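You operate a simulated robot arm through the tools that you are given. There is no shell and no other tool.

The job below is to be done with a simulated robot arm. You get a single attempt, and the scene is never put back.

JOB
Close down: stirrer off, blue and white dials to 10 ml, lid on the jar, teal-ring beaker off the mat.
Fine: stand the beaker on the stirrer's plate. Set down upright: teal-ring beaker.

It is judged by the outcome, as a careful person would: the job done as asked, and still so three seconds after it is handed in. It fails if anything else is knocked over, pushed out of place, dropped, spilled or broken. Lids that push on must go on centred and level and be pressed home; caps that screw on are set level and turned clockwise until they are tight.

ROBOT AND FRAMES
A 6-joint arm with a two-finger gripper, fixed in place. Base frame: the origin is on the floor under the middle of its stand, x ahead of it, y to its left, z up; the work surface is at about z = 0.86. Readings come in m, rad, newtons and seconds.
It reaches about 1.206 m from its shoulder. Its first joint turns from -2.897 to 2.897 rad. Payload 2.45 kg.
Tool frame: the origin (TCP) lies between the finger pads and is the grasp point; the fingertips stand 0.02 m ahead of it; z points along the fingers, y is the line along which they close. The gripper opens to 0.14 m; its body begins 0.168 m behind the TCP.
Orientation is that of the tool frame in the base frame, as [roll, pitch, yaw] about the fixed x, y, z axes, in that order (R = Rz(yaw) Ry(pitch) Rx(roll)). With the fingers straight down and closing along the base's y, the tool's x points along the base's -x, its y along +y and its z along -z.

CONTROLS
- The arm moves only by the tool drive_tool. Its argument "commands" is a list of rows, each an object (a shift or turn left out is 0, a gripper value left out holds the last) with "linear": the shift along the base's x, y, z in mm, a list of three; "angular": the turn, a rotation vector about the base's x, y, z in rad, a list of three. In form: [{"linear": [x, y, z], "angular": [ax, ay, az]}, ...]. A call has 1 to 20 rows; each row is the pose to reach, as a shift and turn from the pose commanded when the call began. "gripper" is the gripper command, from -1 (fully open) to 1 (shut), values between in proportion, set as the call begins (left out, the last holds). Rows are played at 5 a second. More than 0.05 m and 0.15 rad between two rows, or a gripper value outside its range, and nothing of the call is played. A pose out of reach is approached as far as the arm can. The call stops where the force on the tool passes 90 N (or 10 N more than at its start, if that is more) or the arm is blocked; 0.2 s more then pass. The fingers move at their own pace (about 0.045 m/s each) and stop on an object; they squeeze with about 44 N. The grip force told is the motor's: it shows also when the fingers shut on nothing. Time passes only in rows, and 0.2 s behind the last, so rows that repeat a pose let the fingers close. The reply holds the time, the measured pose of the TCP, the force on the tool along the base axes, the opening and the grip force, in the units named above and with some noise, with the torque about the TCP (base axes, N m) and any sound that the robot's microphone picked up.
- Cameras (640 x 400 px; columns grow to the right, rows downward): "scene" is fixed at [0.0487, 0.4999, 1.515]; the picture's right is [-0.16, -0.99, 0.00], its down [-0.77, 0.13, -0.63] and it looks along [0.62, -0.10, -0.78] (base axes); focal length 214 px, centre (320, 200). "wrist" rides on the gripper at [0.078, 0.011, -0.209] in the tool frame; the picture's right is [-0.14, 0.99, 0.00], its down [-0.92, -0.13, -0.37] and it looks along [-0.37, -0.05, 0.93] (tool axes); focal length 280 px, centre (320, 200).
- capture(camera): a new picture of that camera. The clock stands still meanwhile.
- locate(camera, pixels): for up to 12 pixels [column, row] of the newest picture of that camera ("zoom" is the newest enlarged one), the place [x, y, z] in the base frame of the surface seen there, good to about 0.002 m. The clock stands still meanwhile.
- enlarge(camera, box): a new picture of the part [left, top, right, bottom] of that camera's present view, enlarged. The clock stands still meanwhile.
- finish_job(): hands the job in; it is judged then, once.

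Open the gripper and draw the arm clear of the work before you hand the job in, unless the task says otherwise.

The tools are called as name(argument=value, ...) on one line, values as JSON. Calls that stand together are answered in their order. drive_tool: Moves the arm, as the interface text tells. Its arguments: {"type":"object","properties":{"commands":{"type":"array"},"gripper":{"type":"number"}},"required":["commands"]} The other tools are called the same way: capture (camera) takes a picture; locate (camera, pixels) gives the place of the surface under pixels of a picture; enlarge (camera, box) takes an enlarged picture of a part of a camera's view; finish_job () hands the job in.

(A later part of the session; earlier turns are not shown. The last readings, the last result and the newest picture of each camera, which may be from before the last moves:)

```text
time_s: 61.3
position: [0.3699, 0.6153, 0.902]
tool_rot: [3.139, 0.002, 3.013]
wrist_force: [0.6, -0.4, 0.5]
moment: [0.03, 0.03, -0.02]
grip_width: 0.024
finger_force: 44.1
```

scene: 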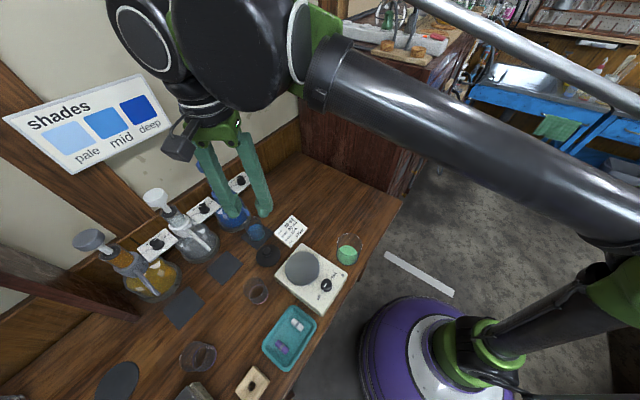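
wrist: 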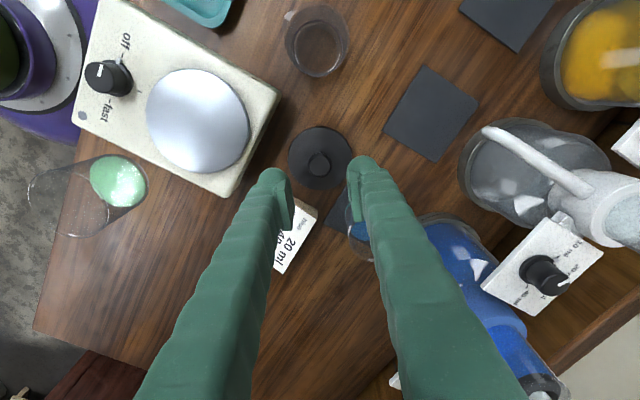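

Held at 24 mm. I lift the lid and carry it to above the stirrer side, to view the jar beside it.

drive_tool(commands=[{"linear": [0, 0, 15]}, {"linear": [0, 0, 50]}, {"linear": [0, 0, 95]}, {"linear": [0, 0, 140]}, {"linear": [-10, -35, 160]}, {"linear": [-20, -75, 160]}, {"linear": [-30, -115, 160]}, {"linear": [-40, -150, 160]}, {"linear": [-40, -150, 160]}])

capture(camera="wrist")

capture(camera="scene")

```text
time_s: 63.3
position: [0.3271, 0.4635, 1.0618]
tool_rot: [3.14, 0.001, 3.012]
wrist_force: [-0.2, -0.6, -0.6]
moment: [0.03, -0.01, -0.02]
grip_width: 0.0241
finger_force: 43.6
```

```text
taken
```

wrist: 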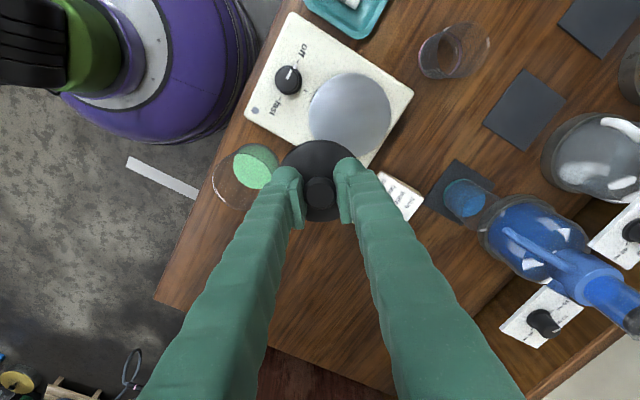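

```text
taken
```

scene: 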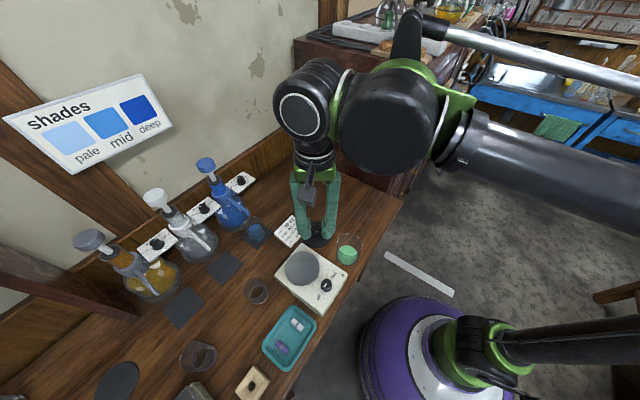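

The lid hangs level. I move to (0.43, 0.37) at z ≈ 1.10 so the camera sits nearly straight above the jar.

drive_tool(commands=[{"linear": [25, -15, 20]}, {"linear": [50, -35, 40]}, {"linear": [75, -60, 40]}, {"linear": [100, -90, 40]}, {"linear": [100, -90, 40]}])

capture(camera="wrist")

enlarge(camera="wrist", box=[240, 40, 400, 180])

```text
time_s: 64.5
position: [0.4257, 0.3742, 1.1021]
tool_rot: [3.14, 0.002, 3.012]
wrist_force: [0.9, 0.5, 0.0]
moment: [0.0, -0.01, -0.01]
grip_width: 0.0243
finger_force: 44.2
```

```text
taken
```

wrist: 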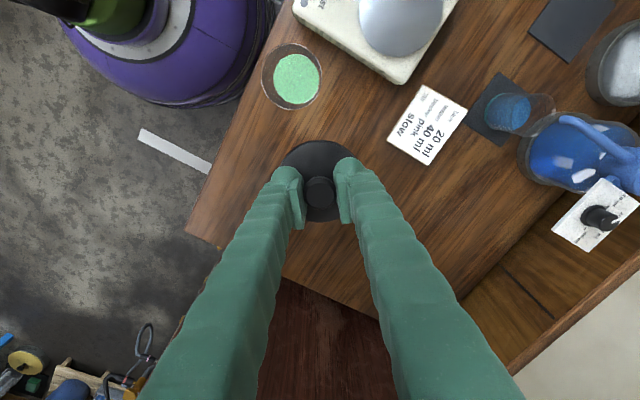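

```text
2.86 times, centred on (320, 110) of wrist
```

zoom: 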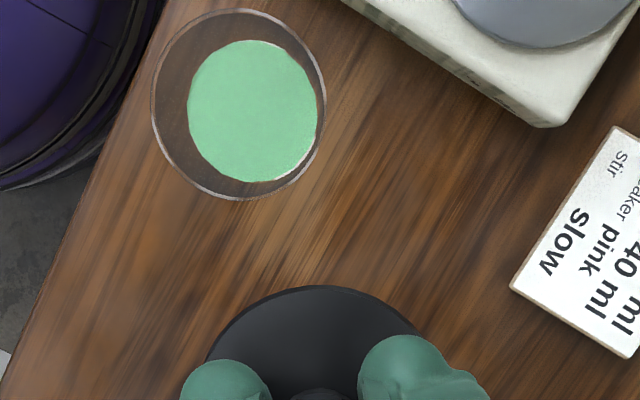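

Now I enlarge just the jar and locate rim points.

enlarge(camera="wrist", box=[250, 35, 335, 120])

locate(camera="zoom", pixels=[[185, 65], [430, 85], [120, 190], [290, 30], [330, 345], [425, 240], [470, 180], [160, 280], [440, 260], [300, 200], [385, 300], [200, 100]])

```text
4.71 times, centred on (292, 78) of wrist
```

zoom: 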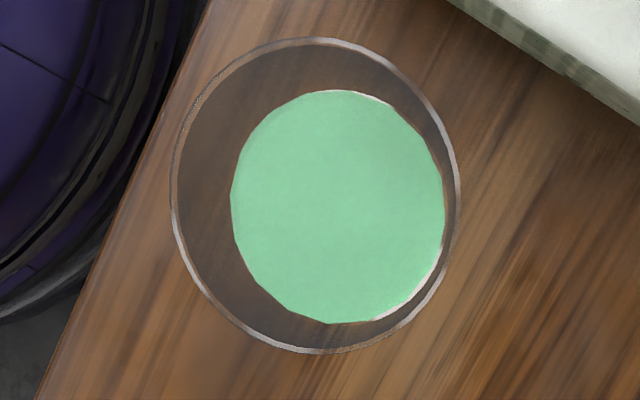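

```text
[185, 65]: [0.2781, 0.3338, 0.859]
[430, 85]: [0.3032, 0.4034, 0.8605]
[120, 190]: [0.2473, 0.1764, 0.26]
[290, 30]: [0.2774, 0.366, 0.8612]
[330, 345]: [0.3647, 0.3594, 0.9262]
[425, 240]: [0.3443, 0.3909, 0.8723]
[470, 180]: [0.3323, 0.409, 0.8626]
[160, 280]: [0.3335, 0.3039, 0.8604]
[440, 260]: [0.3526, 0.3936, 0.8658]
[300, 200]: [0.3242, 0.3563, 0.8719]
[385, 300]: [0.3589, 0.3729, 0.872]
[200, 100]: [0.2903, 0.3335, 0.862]
```

The jar centre works out near (0.330, 0.3665), i.e. about (−98, −8) mm from the tool. I move the lid above it and lower to an 18 mm gap, then check with the fixed scene camera.

drive_tool(commands=[{"linear": [-33, -3, 0]}, {"linear": [-66, -6, 0]}, {"linear": [-98, -8, 0]}, {"linear": [-98, -8, -40]}, {"linear": [-98, -8, -80]}, {"linear": [-98, -8, -100]}, {"linear": [-98, -8, -100]}])

enlarge(camera="scene", box=[310, 220, 386, 276])

capture(camera="wrist")

```text
time_s: 66.1
position: [0.329, 0.3677, 1.0015]
tool_rot: [3.141, 0.003, 3.013]
wrist_force: [-1.4, -0.1, -1.2]
moment: [-0.01, 0.0, 0.03]
grip_width: 0.024
finger_force: 43.6
```

```text
7.14 times, centred on (348, 248) of scene
```

zoom: 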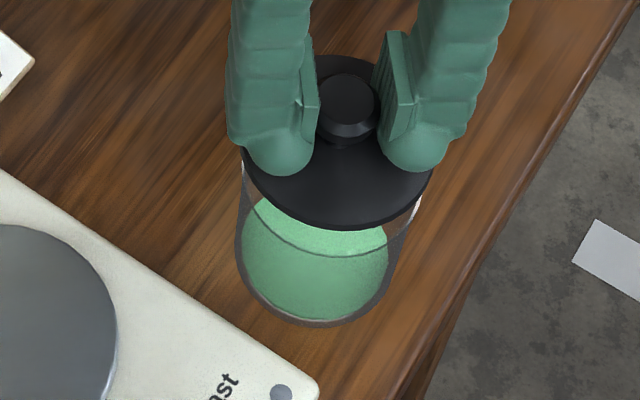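

```text
taken
```

wrist: 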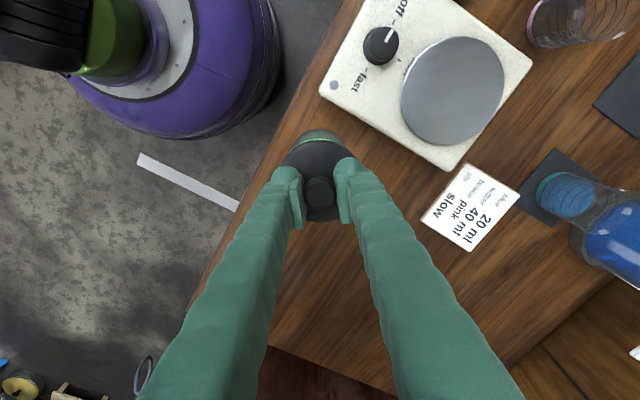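

The lid hovers above the jar. I take finer scene zooms to measure the lid's outline against the rim.

enlarge(camera="scene", box=[326, 222, 374, 252])

enlarge(camera="scene", box=[326, 240, 374, 270])

enlarge(camera="wrist", box=[270, 115, 370, 215])

```text
13.33 times, centred on (350, 237) of scene
```

zoom: 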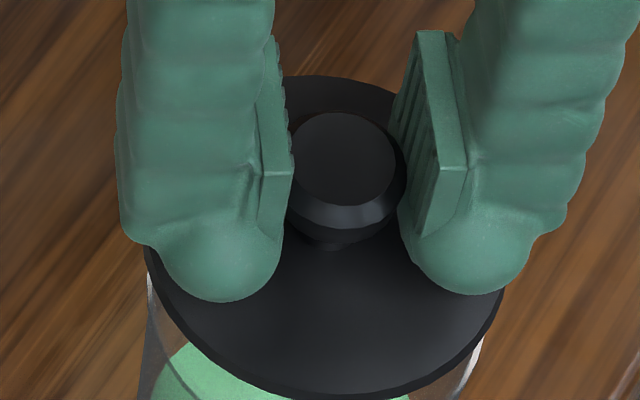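

```text
13.33 times, centred on (350, 255) of scene
```

zoom: 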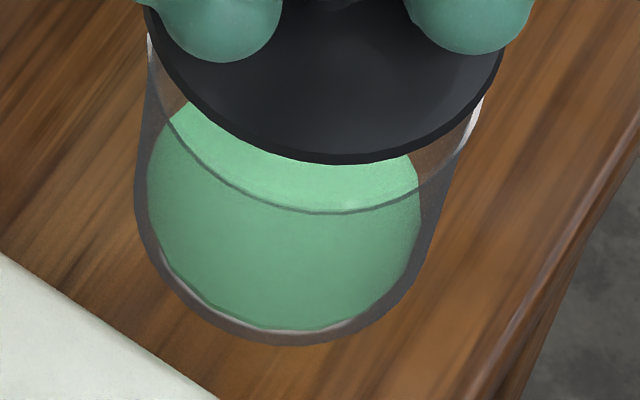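

```text
4.00 times, centred on (320, 165) of wrist
```

zoom: 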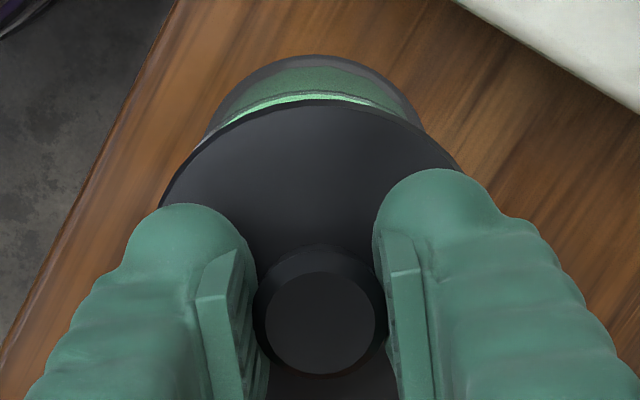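

Comparing outlines, the lid needs about −1.2 mm in y and is fine in x to within ~1 mm. I apply it, lower to z ≈ 0.990 and compare again.

drive_tool(commands=[{"linear": [0.4, -1.2, 0]}, {"linear": [0.4, -1.2, -8]}, {"linear": [0.4, -1.2, -12]}, {"linear": [0.4, -1.2, -12]}])

enlarge(camera="scene", box=[326, 230, 374, 260])

enlarge(camera="wrist", box=[280, 120, 360, 180])

```text
time_s: 67.1
position: [0.3298, 0.3665, 0.99]
tool_rot: [3.141, 0.003, 3.012]
wrist_force: [0.2, -0.6, -0.7]
moment: [-0.03, 0.01, 0.05]
grip_width: 0.0239
finger_force: 44.5
```

```text
13.33 times, centred on (350, 245) of scene
```

zoom: 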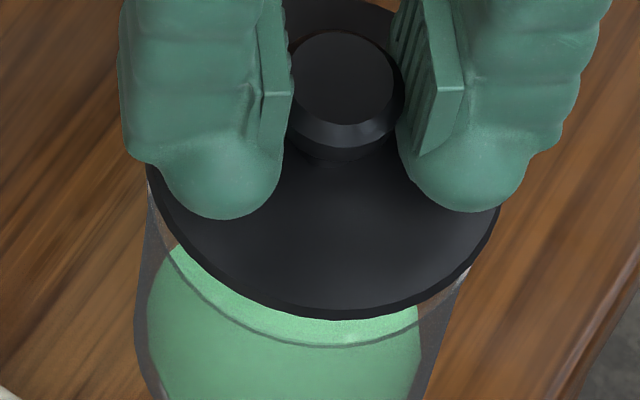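

```text
6.67 times, centred on (320, 150) of wrist
```

zoom: 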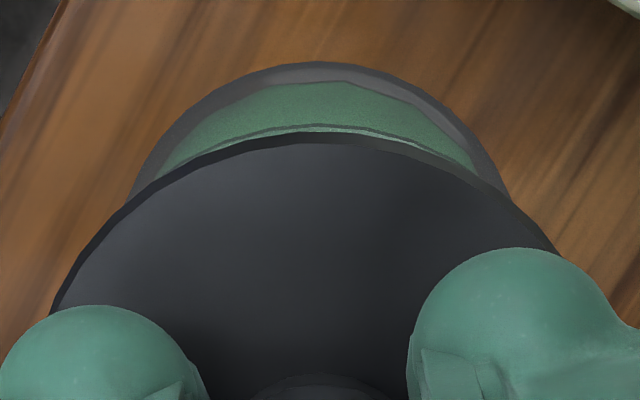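

The lid is within ~1 mm of concentric. I nudge +0.4 mm in y and lower in small steps, watching the vertical force.

drive_tool(commands=[{"linear": [0.3, 0.4, 0]}, {"linear": [0.3, 0.4, -2]}, {"linear": [0.3, 0.4, -4]}, {"linear": [0.3, 0.4, -6]}, {"linear": [0.3, 0.4, -6]}])

```text
time_s: 68.3
position: [0.3307, 0.3656, 0.9841]
tool_rot: [3.139, 0.002, 3.013]
wrist_force: [0.8, 0.7, -1.0]
moment: [0.0, -0.01, 0.01]
grip_width: 0.024
finger_force: 43.6
```

No contact yet at z 0.984. I continue 1 mm at a time for 4 mm.

drive_tool(commands=[{"linear": [0, 0, -1]}, {"linear": [0, 0, -2]}, {"linear": [0, 0, -3]}, {"linear": [0, 0, -4]}, {"linear": [0, 0, -4]}])

enlarge(camera="scene", box=[326, 230, 374, 260])

```text
time_s: 69.5
position: [0.3301, 0.3661, 0.9788]
tool_rot: [3.139, 0.001, 3.013]
wrist_force: [0.2, 0.4, -1.1]
moment: [0.01, -0.05, 0.0]
grip_width: 0.0239
finger_force: 44.3
```

```text
13.33 times, centred on (350, 245) of scene
```

zoom: 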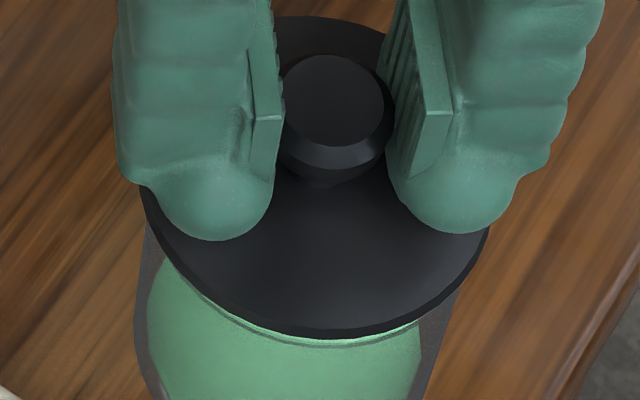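

The lid's edge is now ~4 mm above the rim, concentric in the picture, with no contact force. I go on down 1 mm at a time.

drive_tool(commands=[{"linear": [0, 0, -1]}, {"linear": [0, 0, -2]}, {"linear": [0, 0, -3]}, {"linear": [0, 0, -3]}])

```text
time_s: 70.5
position: [0.3299, 0.3652, 0.9778]
tool_rot: [3.139, 0.0, 3.012]
wrist_force: [3.7, 1.7, 27.5]
moment: [0.01, -0.07, 0.1]
grip_width: 0.0241
finger_force: 44.2
```

Contact with 27 N of upward force. I look to see whether it is seating level and centred.

enlarge(camera="scene", box=[326, 230, 374, 260])

enlarge(camera="wrist", box=[280, 120, 360, 180])

```text
13.33 times, centred on (350, 245) of scene
```

zoom: 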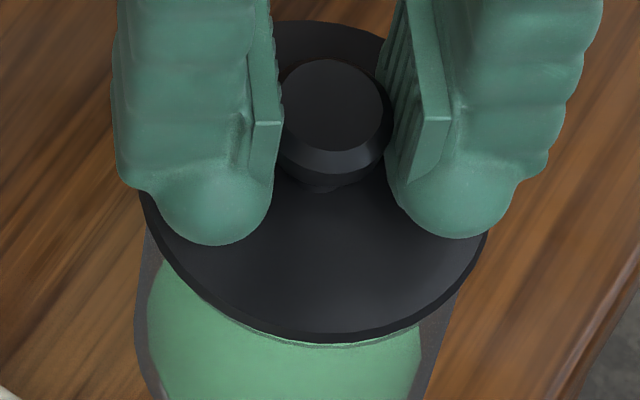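

```text
6.67 times, centred on (320, 150) of wrist
```

zoom: 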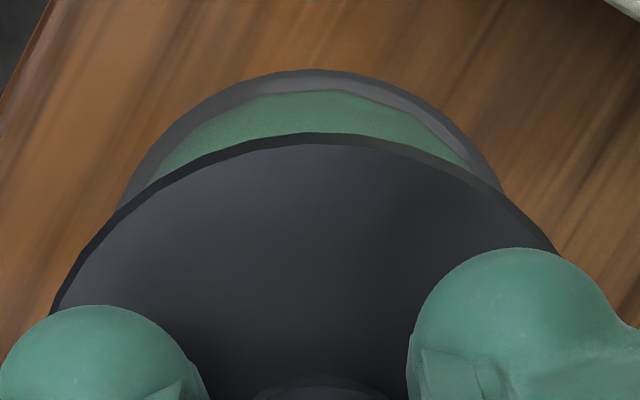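

A small gap (~1.5 mm) remains at the rim, so it's at the push-fit. I press on in 0.7 mm steps while watching force.

drive_tool(commands=[{"linear": [0, 0, -0.7]}, {"linear": [0, 0, -1.4]}, {"linear": [0, 0, -1.4]}])

enlarge(camera="scene", box=[326, 230, 374, 260])

```text
time_s: 71.3
position: [0.3299, 0.3659, 0.975]
tool_rot: [3.141, 0.002, 3.013]
wrist_force: [0.3, -0.3, -0.2]
moment: [0.01, 0.01, 0.0]
grip_width: 0.0229
finger_force: 43.4
```

```text
13.33 times, centred on (350, 245) of scene
```

zoom: 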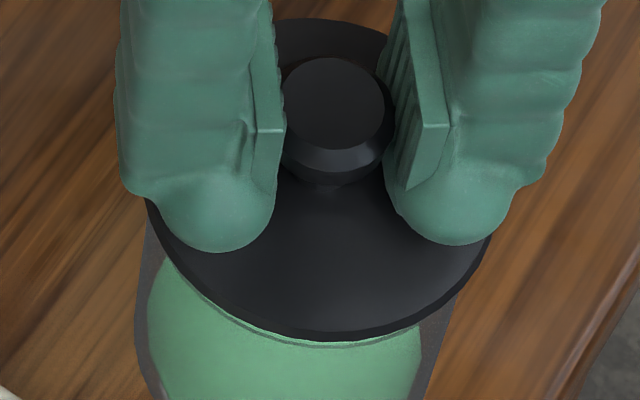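

The pads slid down the knob a little rather than pushing the lid. I continue down so that the fingertips bear on the lid's disc on both sides of the knob and push it evenly.

drive_tool(commands=[{"linear": [0, 0, -1]}, {"linear": [0, 0, -2]}, {"linear": [0, 0, -3]}, {"linear": [0, 0, -3]}])

enlarge(camera="scene", box=[326, 230, 374, 260])

```text
time_s: 72.3
position: [0.3302, 0.3664, 0.9735]
tool_rot: [3.14, 0.002, 3.012]
wrist_force: [-0.7, -4.9, 18.6]
moment: [0.02, -0.01, 0.02]
grip_width: 0.0224
finger_force: 43.7
```

```text
13.33 times, centred on (350, 245) of scene
```

zoom: 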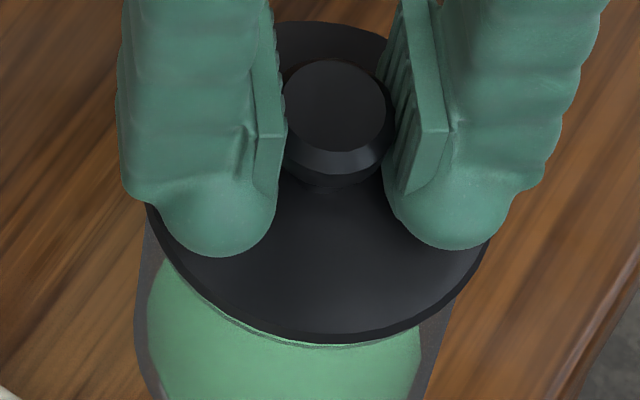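

Fingertips now bear on the disc (18.6 N). I press further in 0.7 mm steps.

drive_tool(commands=[{"linear": [0, 0, -0.7]}, {"linear": [0, 0, -1.4]}, {"linear": [0, 0, -2.1]}, {"linear": [0, 0, -2.1]}])

enlarge(camera="scene", box=[326, 230, 374, 260])

```text
time_s: 73.3
position: [0.3291, 0.3648, 0.9711]
tool_rot: [3.138, 0.0, 3.011]
wrist_force: [4.9, -0.6, 76.6]
moment: [-0.06, -0.09, 0.04]
grip_width: 0.0224
finger_force: 44.0
```

```text
13.33 times, centred on (350, 245) of scene
```

zoom: 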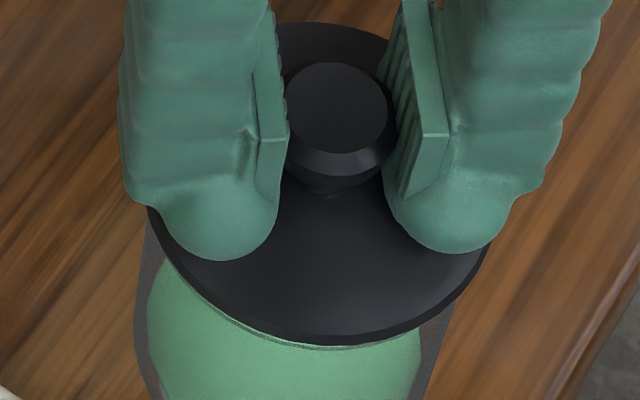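

76 N and the lid edge still stands slightly proud. I measure the disc's actual height and level with located points on its top and on the rim below it.

locate(camera="zoom", pixels=[[320, 230], [320, 270], [320, 300], [320, 325], [240, 280], [400, 280], [440, 275], [200, 265], [320, 340], [330, 100], [310, 40], [350, 35]])

enlarge(camera="wrist", box=[270, 110, 370, 210])

locate(camera="zoom", pixels=[[300, 150], [250, 180], [350, 180], [300, 220], [400, 170], [200, 200], [320, 320]])

```text
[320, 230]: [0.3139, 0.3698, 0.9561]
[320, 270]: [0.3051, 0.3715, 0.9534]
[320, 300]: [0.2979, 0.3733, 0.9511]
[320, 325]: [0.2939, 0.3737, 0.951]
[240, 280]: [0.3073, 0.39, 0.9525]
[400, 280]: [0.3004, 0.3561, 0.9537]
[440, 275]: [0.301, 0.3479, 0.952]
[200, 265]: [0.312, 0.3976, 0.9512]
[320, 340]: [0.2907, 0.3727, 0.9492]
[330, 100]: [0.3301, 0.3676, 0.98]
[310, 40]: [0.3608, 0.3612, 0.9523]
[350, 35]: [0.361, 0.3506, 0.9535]
```

```text
4.00 times, centred on (320, 160) of wrist
```

zoom: 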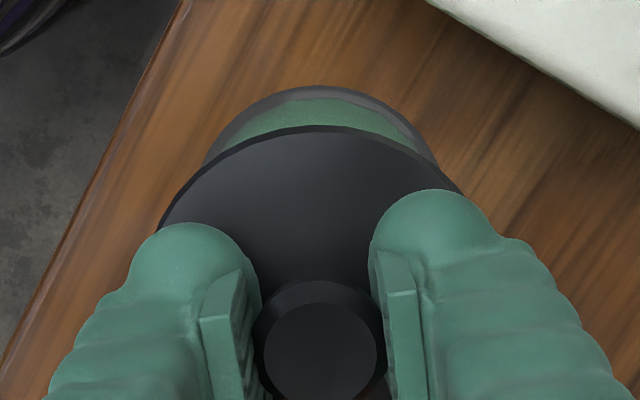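

```text
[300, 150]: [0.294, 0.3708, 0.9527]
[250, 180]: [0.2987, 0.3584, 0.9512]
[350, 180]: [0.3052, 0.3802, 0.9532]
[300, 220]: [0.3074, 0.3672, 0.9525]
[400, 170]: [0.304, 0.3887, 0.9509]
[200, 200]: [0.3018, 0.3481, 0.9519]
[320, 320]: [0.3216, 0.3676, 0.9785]
```

The disc is level (0.951–0.953 all round) with negligible tipping moment, so contact is symmetric. I zoom in harder on the front edge to see whether a gap to the rim remains.

enlarge(camera="scene", box=[338, 246, 362, 261])

locate(camera="zoom", pixels=[[320, 225], [320, 235], [320, 240], [320, 245], [320, 250], [320, 255], [320, 265], [320, 290], [160, 215], [160, 230], [160, 240], [480, 220]])

enlarge(camera="scene", box=[332, 240, 356, 255])

```text
16.00 times, centred on (350, 254) of scene
```

zoom: 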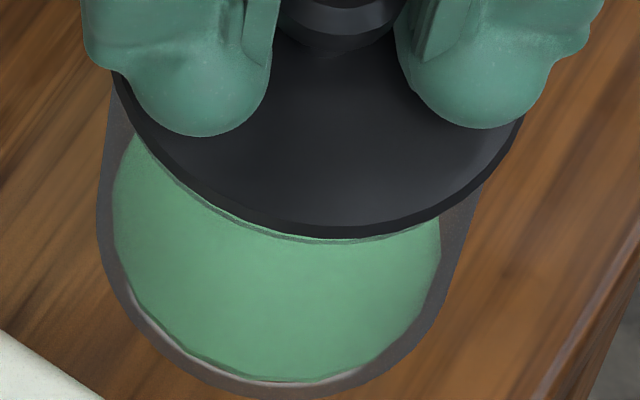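

```text
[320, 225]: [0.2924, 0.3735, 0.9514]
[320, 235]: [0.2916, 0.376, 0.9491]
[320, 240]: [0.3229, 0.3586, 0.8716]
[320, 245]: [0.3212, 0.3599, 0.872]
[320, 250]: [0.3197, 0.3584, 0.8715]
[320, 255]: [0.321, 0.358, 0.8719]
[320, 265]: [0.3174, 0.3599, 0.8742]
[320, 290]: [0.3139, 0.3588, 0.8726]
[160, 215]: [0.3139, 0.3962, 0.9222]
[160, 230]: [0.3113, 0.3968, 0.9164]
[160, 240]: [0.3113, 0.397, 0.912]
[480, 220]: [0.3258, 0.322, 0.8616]
```

```text
16.00 times, centred on (344, 248) of scene
```

zoom: 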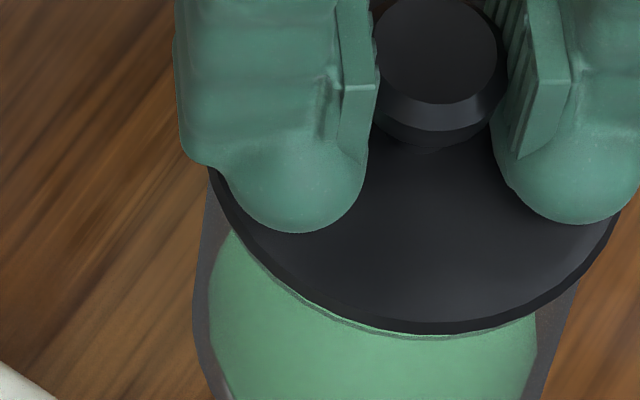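

A thin line of rim is still visible below the lid's edge, so I doubt it is home. I press slightly more, staying under the 90 N limit.

drive_tool(commands=[{"linear": [0, 0, -0.2]}, {"linear": [0, 0, -0.4]}, {"linear": [0, 0, -0.4]}])

enlarge(camera="scene", box=[338, 246, 362, 261])

```text
time_s: 73.9
position: [0.3309, 0.3665, 0.9708]
tool_rot: [3.14, 0.002, 3.012]
wrist_force: [-1.3, -0.6, 23.9]
moment: [-0.15, 0.33, 0.03]
grip_width: 0.0222
finger_force: 43.8
stopped in row 2: the force on the tool passed its limit at 90 N (the readings are from after the stop); the commanded pose is now the measured one
```

```text
16.00 times, centred on (350, 254) of scene
```

zoom: 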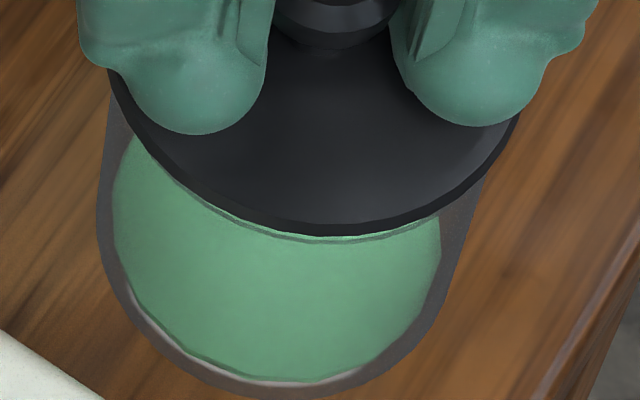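

Even 90 N doesn't move it, so I won't force it. I unload slightly, release the lid (it rests level on the jar), and get a low-angle view of the jar and lid to understand the fit.

drive_tool(commands=[{"linear": [0, 0, 0.4]}, {"linear": [0, 0, 0.4]}, {"linear": [0, 0, 0.4]}, {"linear": [0, 0, 5]}, {"linear": [0, 0, 30]}, {"linear": [0, 0, 70]}, {"linear": [0, 0, 100]}, {"linear": [0, 0, 100]}], gripper=0.286)

enlarge(camera="scene", box=[326, 230, 374, 260])

capture(camera="wrist")

```text
time_s: 75.7
position: [0.33, 0.3666, 1.0709]
tool_rot: [3.14, 0.002, 3.013]
wrist_force: [-0.4, -0.3, -0.2]
moment: [0.01, 0.0, 0.01]
grip_width: 0.05
finger_force: 0.0
```

```text
13.33 times, centred on (350, 245) of scene
```

zoom: 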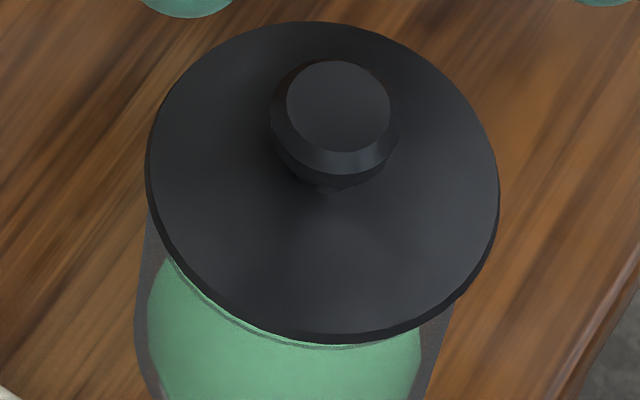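

```text
taken
```

wrist: 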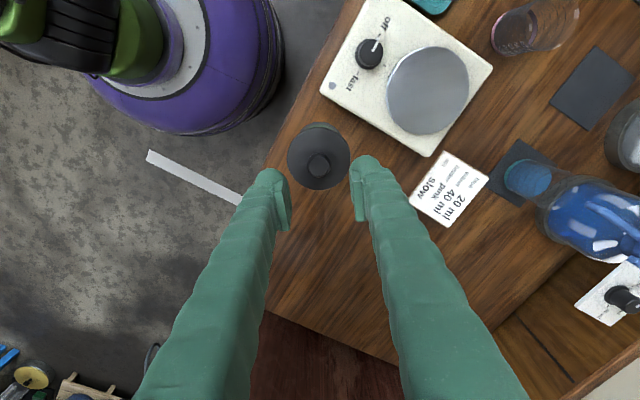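

Released cleanly; the lid stays level on the jar. I go to the vacated lid spot and drop the camera low to see the rim gap from the side.

drive_tool(commands=[{"linear": [5, 45, 20], "angular": [0, 0, -0.08]}, {"linear": [15, 90, 20], "angular": [0, 0, -0.16]}, {"linear": [25, 135, 20], "angular": [0, 0, -0.25]}, {"linear": [35, 180, 20], "angular": [0, 0, -0.34]}, {"linear": [39, 225, 20], "angular": [0, 0, -0.435]}, {"linear": [39, 235, -20], "angular": [0, 0, -0.435]}, {"linear": [39, 235, -65], "angular": [0, 0, -0.435]}, {"linear": [39, 235, -110], "angular": [0, 0, -0.435]}, {"linear": [39, 235, -130], "angular": [0, 0, -0.435]}, {"linear": [39, 235, -130], "angular": [0, 0, -0.435]}], gripper=0.6)

capture(camera="wrist")

```text
time_s: 77.9
position: [0.3669, 0.6007, 0.9401]
tool_rot: [3.139, 0.0, 2.578]
wrist_force: [0.3, -0.1, -0.2]
moment: [0.01, -0.02, 0.0]
grip_width: 0.0279
finger_force: 0.0
```

```text
taken
```

wrist: 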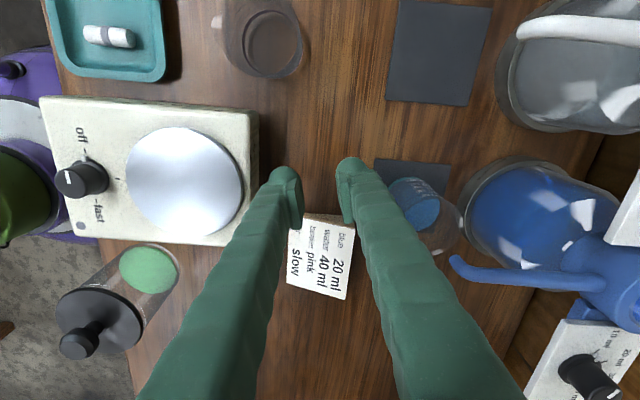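

Excellent side view of the jar at (115,300). I enlarge it.

enlarge(camera="wrist", box=[40, 230, 190, 370])

enlarge(camera="wrist", box=[70, 265, 160, 350])

```text
2.86 times, centred on (115, 300) of wrist
```

zoom: 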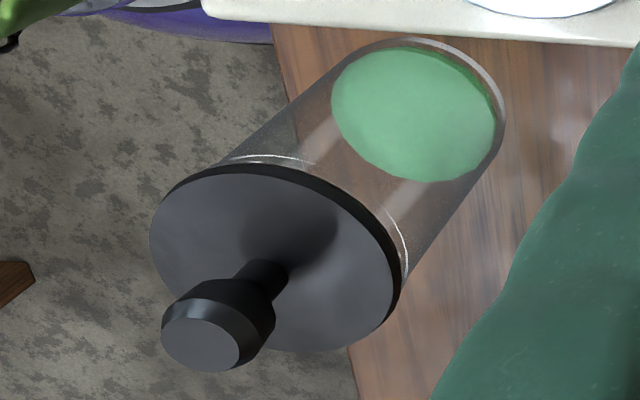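

```text
4.71 times, centred on (115, 308) of wrist
```

zoom: 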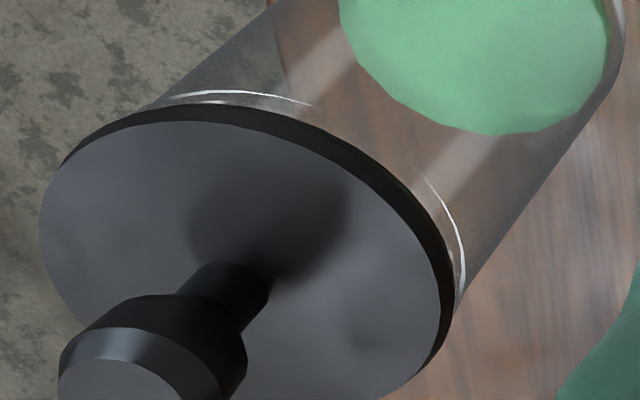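

The lid's disc stands a few mm proud of the bright rim highlights. I zoom much closer at the gap on two sides.

enlarge(camera="wrist", box=[90, 275, 138, 305])

enlarge(camera="wrist", box=[120, 285, 168, 315])

enlarge(camera="wrist", box=[115, 310, 163, 340])

```text
13.33 times, centred on (114, 290) of wrist
```

zoom: 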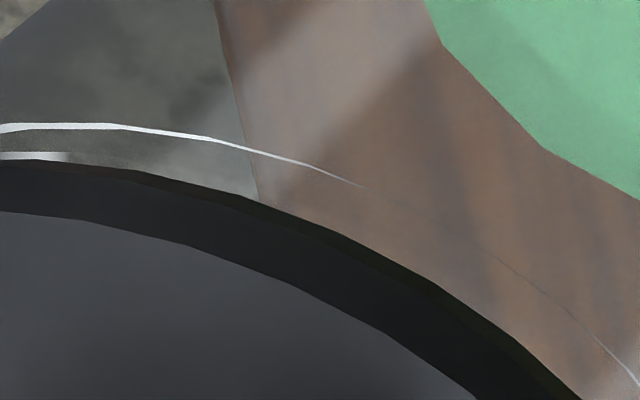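

```text
13.33 times, centred on (144, 300) of wrist
```

zoom: 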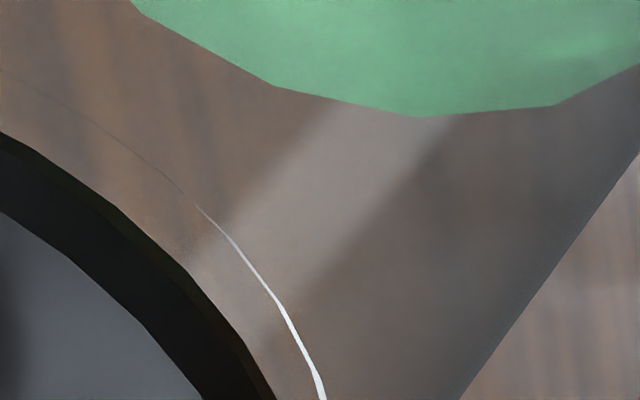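

```text
13.33 times, centred on (139, 325) of wrist
```

zoom: 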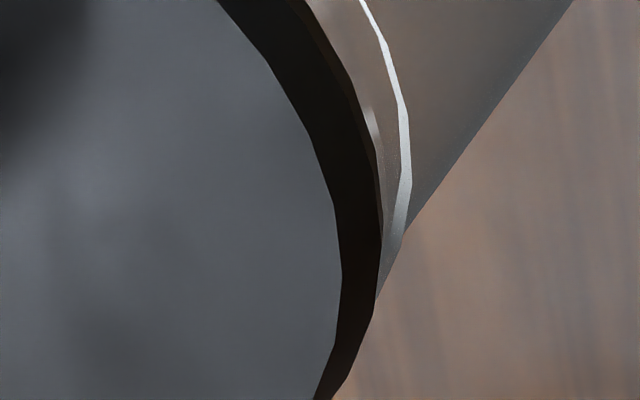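

The lid stands ~5 mm above the rim. I zoom extremely close on the near-side edge to see what is between disc and rim (plug, seal).

enlarge(camera="wrist", box=[128, 292, 144, 302])

enlarge(camera="wrist", box=[136, 314, 152, 324])

enlarge(camera="wrist", box=[76, 280, 92, 290])

```text
16.00 times, centred on (136, 297) of wrist
```

zoom: 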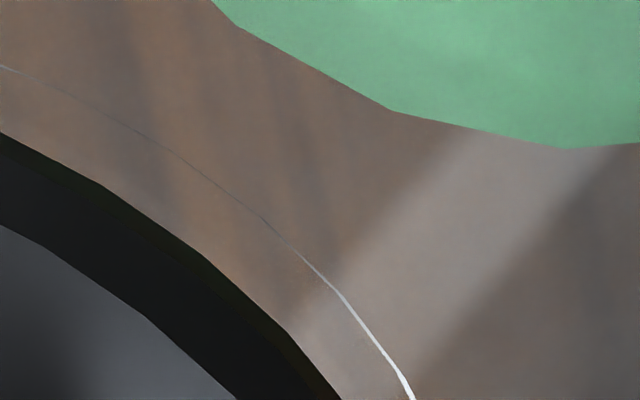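

```text
16.00 times, centred on (144, 319) of wrist
```

zoom: 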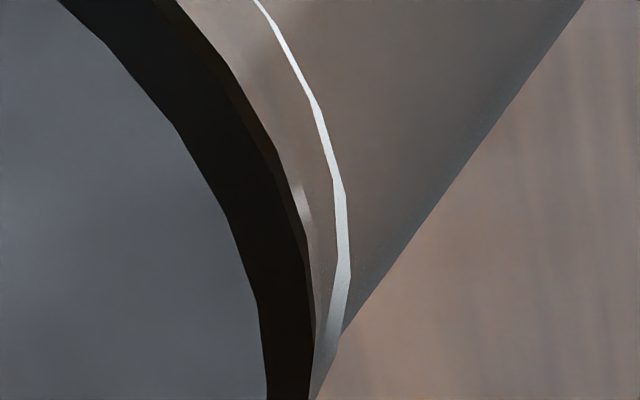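

```text
16.00 times, centred on (84, 285) of wrist
```

zoom: 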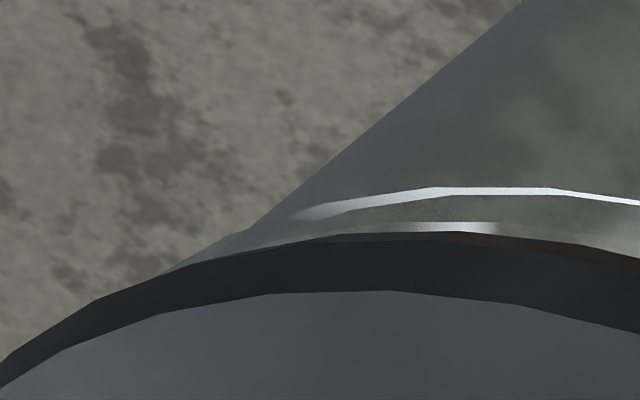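

The lid's short nose seems to be in the mouth but the disc stands ~5 mm proud of the rim. I'll press again with open fingertips straddling the knob and bearing only on the disc, so the lid is free to centre itself. First I go back above the jar.

drive_tool(commands=[{"linear": [0, 0, 45]}, {"linear": [0, 0, 90]}, {"linear": [0, 0, 135]}, {"linear": [-2, -40, 150], "angular": [0, 0, 0.07]}, {"linear": [-8, -85, 150], "angular": [0, 0, 0.15]}, {"linear": [-15, -130, 150], "angular": [0, 0, 0.23]}, {"linear": [-25, -175, 150], "angular": [0, 0, 0.32]}, {"linear": [-33, -215, 150], "angular": [0, 0, 0.4]}, {"linear": [-36.5, -234.5, 150], "angular": [0, 0, 0.435]}, {"linear": [-36.5, -234.5, 150], "angular": [0, 0, 0.435]}], gripper=0.45)

enlarge(camera="wrist", box=[270, 110, 370, 210])

```text
time_s: 80.1
position: [0.3337, 0.3661, 1.0916]
tool_rot: [3.141, 0.003, 3.014]
wrist_force: [0.2, 0.7, 0.0]
moment: [0.01, 0.05, 0.03]
grip_width: 0.0385
finger_force: 0.1
```

```text
4.00 times, centred on (320, 160) of wrist
```

zoom: 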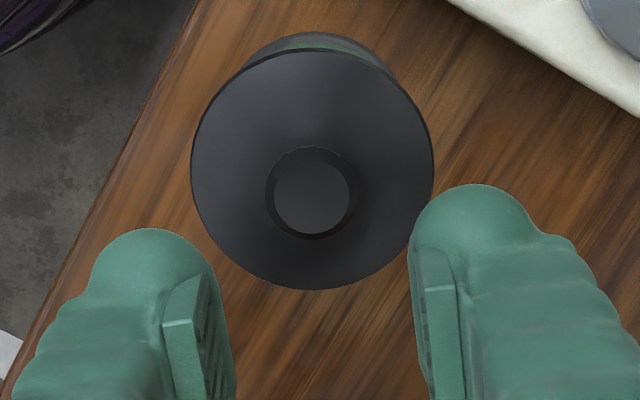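

Knob centre (312,195) is ~2–3 mm off the tool axis. I correct and lower to just above the knob to re-check centring.

drive_tool(commands=[{"linear": [-2.5, -2, 0]}, {"linear": [-2.5, -2, -40]}, {"linear": [-2.5, -2, -75]}, {"linear": [-2.5, -2, -75]}])

enlarge(camera="wrist", box=[260, 110, 380, 210])

enlarge(camera="scene", box=[320, 215, 380, 255])

```text
time_s: 81.1
position: [0.3302, 0.365, 1.0165]
tool_rot: [3.139, 0.002, 3.013]
wrist_force: [-0.3, -0.4, -0.7]
moment: [0.0, 0.04, -0.02]
grip_width: 0.0386
finger_force: 0.1
```

```text
4.00 times, centred on (320, 160) of wrist
```

zoom: 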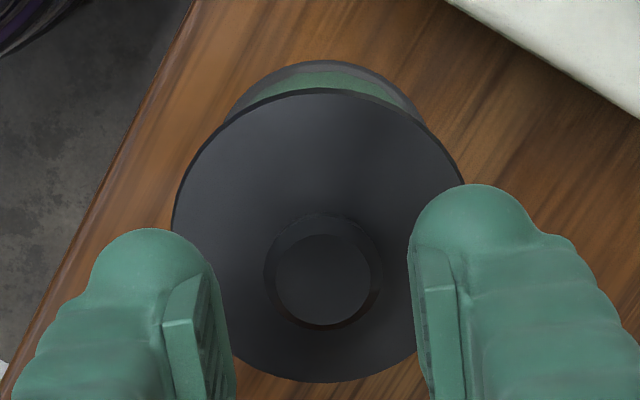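

```text
10.00 times, centred on (350, 235) of scene
```

zoom: 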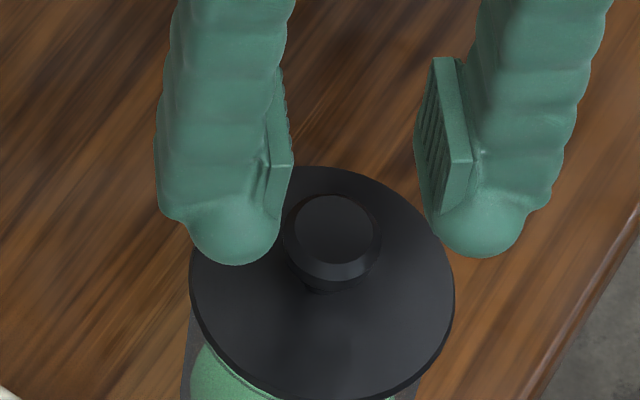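

Aligned now. I narrow to 34 mm and descend until the fingertips bear on the disc either side of the knob.

drive_tool(commands=[{"linear": [0, 0, -15]}, {"linear": [0, 0, -30]}, {"linear": [0, 0, -40]}, {"linear": [0, 0, -43]}, {"linear": [0, 0, -43]}], gripper=0.514)

drive_tool(commands=[{"linear": [0, 0, -0.7]}, {"linear": [0, 0, -1.4]}, {"linear": [0, 0, -2.1]}, {"linear": [0, 0, -2.1]}])

```text
time_s: 82.3
position: [0.3298, 0.3654, 0.9737]
tool_rot: [3.14, 0.0, 3.012]
wrist_force: [0.0, -0.3, -0.3]
moment: [-0.02, 0.04, 0.01]
grip_width: 0.0341
finger_force: 0.0
```

```text
time_s: 83.3
position: [0.3311, 0.365, 0.9717]
tool_rot: [3.139, 0.002, 3.014]
wrist_force: [1.8, 0.1, 17.2]
moment: [-0.09, 0.04, -0.01]
grip_width: 0.0339
finger_force: 0.2
```

Even contact (17 N). I press on gradually.

drive_tool(commands=[{"linear": [0, 0, -0.6]}, {"linear": [0, 0, -1.2]}, {"linear": [0, 0, -1.8]}, {"linear": [0, 0, -1.8]}, {"linear": [0, 0, -1.8]}])

enlarge(camera="scene", box=[326, 230, 374, 260])

```text
time_s: 84.6
position: [0.3299, 0.3641, 0.9706]
tool_rot: [3.137, 0.004, 3.013]
wrist_force: [-3.1, -2.1, 26.7]
moment: [-0.28, 0.15, -0.06]
grip_width: 0.0349
finger_force: 0.9
stopped in row 5: the force on the tool passed its limit at 91 N (the readings are from after the stop); the commanded pose is now the measured one
```

```text
13.33 times, centred on (350, 245) of scene
```

zoom: 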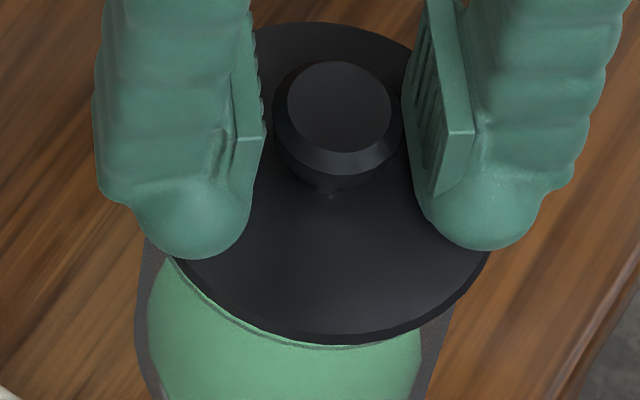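

Straight pressing at 90 N still doesn't seat it, so centring must be off by a fraction of a millimetre. I'll centre it mechanically: clamp the jar body, then the lid's edge, with the same gripper pose, along two axes. First I rise and open to 92 mm.

drive_tool(commands=[{"linear": [0, 0, 20]}, {"linear": [0, 0, 50]}, {"linear": [0, 0, 80]}, {"linear": [0, 0, 80]}, {"linear": [0, 0, 80]}], gripper=-0.314)

enlarge(camera="wrist", box=[230, 90, 410, 220])

enlarge(camera="scene", box=[326, 230, 374, 260])

```text
time_s: 85.8
position: [0.3304, 0.3655, 1.0486]
tool_rot: [3.139, 0.002, 3.013]
wrist_force: [-0.3, 0.0, -0.2]
moment: [0.0, -0.02, -0.01]
grip_width: 0.0924
finger_force: 0.1
```

```text
3.08 times, centred on (320, 155) of wrist
```

zoom: 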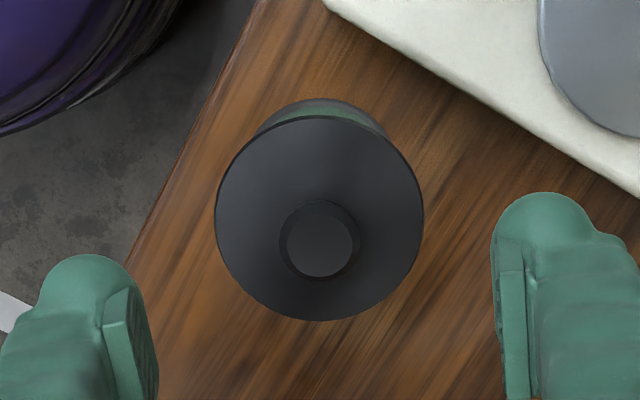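

```text
13.33 times, centred on (350, 245) of scene
```

zoom: 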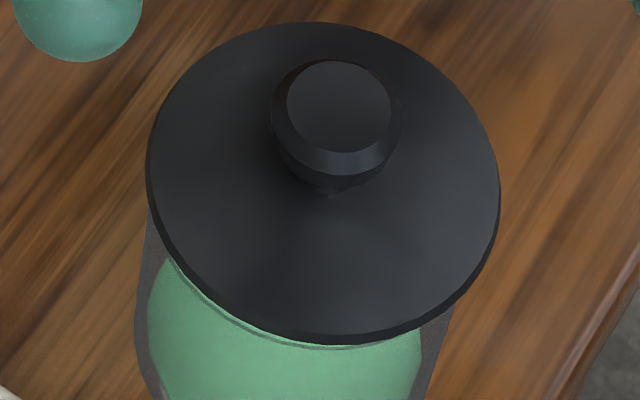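

Lid centred at column 320 between the open fingers. I descend around the jar to z ≈ 0.906 (fingers well clear of lid edge by ~7 mm).

drive_tool(commands=[{"linear": [0, 0, -45]}, {"linear": [0, 0, -85]}, {"linear": [0, 0, -115]}, {"linear": [0, 0, -142]}, {"linear": [0, 0, -142]}])

enlarge(camera="scene", box=[310, 215, 390, 275])

capture(camera="wrist")

```text
time_s: 87.0
position: [0.3314, 0.3649, 0.9076]
tool_rot: [3.141, 0.002, 3.013]
wrist_force: [-1.1, -0.1, 0.2]
moment: [-0.03, 0.01, -0.01]
grip_width: 0.0917
finger_force: 0.0
```

```text
6.67 times, centred on (350, 245) of scene
```

zoom: 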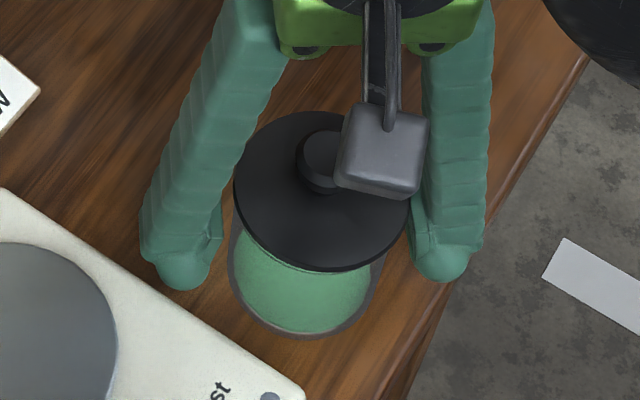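

```text
taken
```

wrist: 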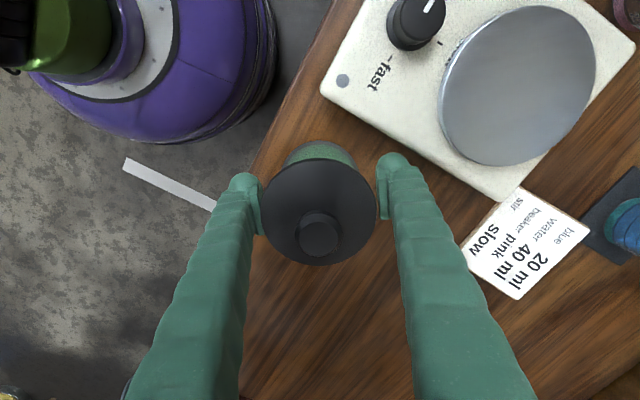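

Fingers straddle the jar below the lid. I close gently onto the jar body.

drive_tool(commands=[{"linear": [0, 0, 0]}, {"linear": [0, 0, 0]}, {"linear": [0, 0, 0]}], gripper=0.02)

enlarge(camera="scene", box=[310, 215, 390, 275])

```text
time_s: 87.8
position: [0.3304, 0.3647, 0.9086]
tool_rot: [3.138, 0.003, 3.012]
wrist_force: [-0.9, -0.4, -0.3]
moment: [-0.02, 0.02, -0.03]
grip_width: 0.0764
finger_force: 42.0
```

```text
6.67 times, centred on (350, 245) of scene
```

zoom: 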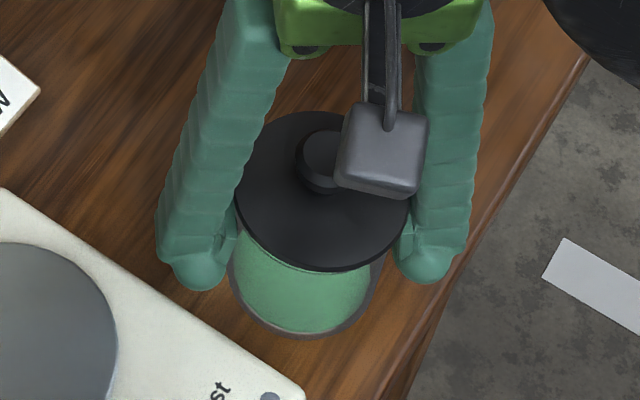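

Jar clamped at 76.4 mm without side load, so it's now centred on the tool in this axis. I open slightly, rise to the lid's edge height (z ≈ 0.951) and close on the lid edge.

drive_tool(commands=[{"linear": [0, 0, 0]}, {"linear": [0, 0, 0]}, {"linear": [0, 0, 20]}, {"linear": [0, 0, 43]}, {"linear": [0, 0, 43]}], gripper=-0.25)

drive_tool(commands=[{"linear": [0, 0, 0]}, {"linear": [0, 0, 0]}, {"linear": [0, 0, 0]}], gripper=0.0)

enlarge(camera="scene", box=[310, 215, 390, 275])

```text
time_s: 89.0
position: [0.3303, 0.3654, 0.9509]
tool_rot: [3.14, 0.002, 3.012]
wrist_force: [-0.2, 0.5, 0.9]
moment: [-0.03, 0.02, 0.02]
grip_width: 0.0878
finger_force: 0.0
```

```text
time_s: 89.8
position: [0.3294, 0.3652, 0.9512]
tool_rot: [3.14, 0.0, 3.012]
wrist_force: [-0.4, 2.0, 0.3]
moment: [0.02, 0.0, 0.01]
grip_width: 0.0729
finger_force: 42.5
```

```text
6.67 times, centred on (350, 245) of scene
```

zoom: 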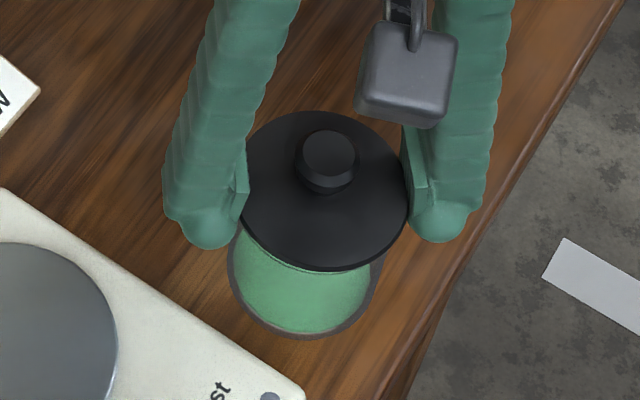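

The reading (72.9 mm) is smaller than I expected for the lid edge, so I look closely before doing anything else.

enlarge(camera="scene", box=[326, 230, 374, 260])

enlarge(camera="wrist", box=[220, 90, 420, 270])

locate(camera="zoom", pixels=[[320, 100], [250, 120], [400, 130], [230, 200], [415, 200], [320, 310], [260, 330], [390, 330], [320, 240]])

```text
13.33 times, centred on (350, 245) of scene
```

zoom: 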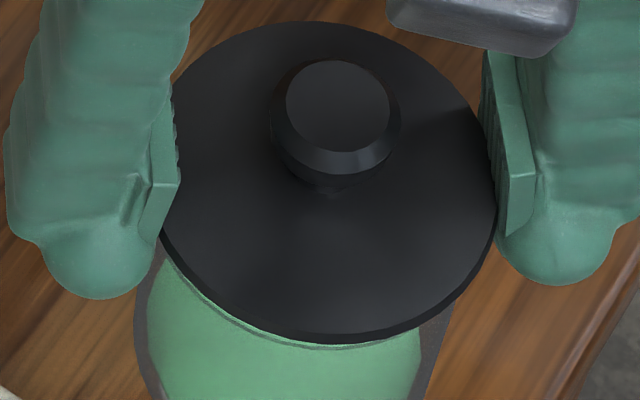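

```text
2.22 times, centred on (320, 180) of wrist
```

zoom: 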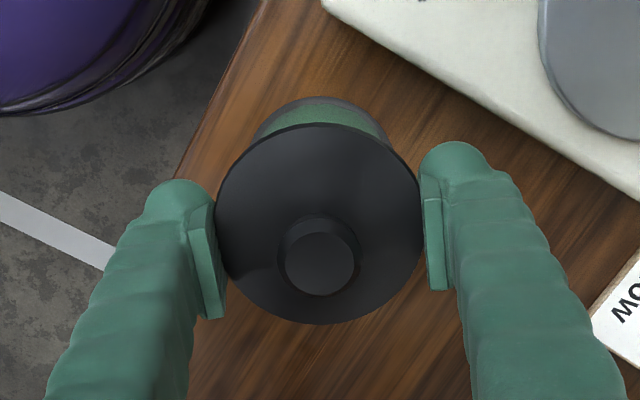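

```text
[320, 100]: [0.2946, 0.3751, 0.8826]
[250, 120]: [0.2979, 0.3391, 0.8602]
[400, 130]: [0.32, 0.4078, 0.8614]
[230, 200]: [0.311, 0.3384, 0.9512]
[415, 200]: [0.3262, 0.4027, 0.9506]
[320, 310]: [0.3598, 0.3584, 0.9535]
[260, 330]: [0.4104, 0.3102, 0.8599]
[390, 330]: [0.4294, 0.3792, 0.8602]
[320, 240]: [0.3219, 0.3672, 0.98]
```

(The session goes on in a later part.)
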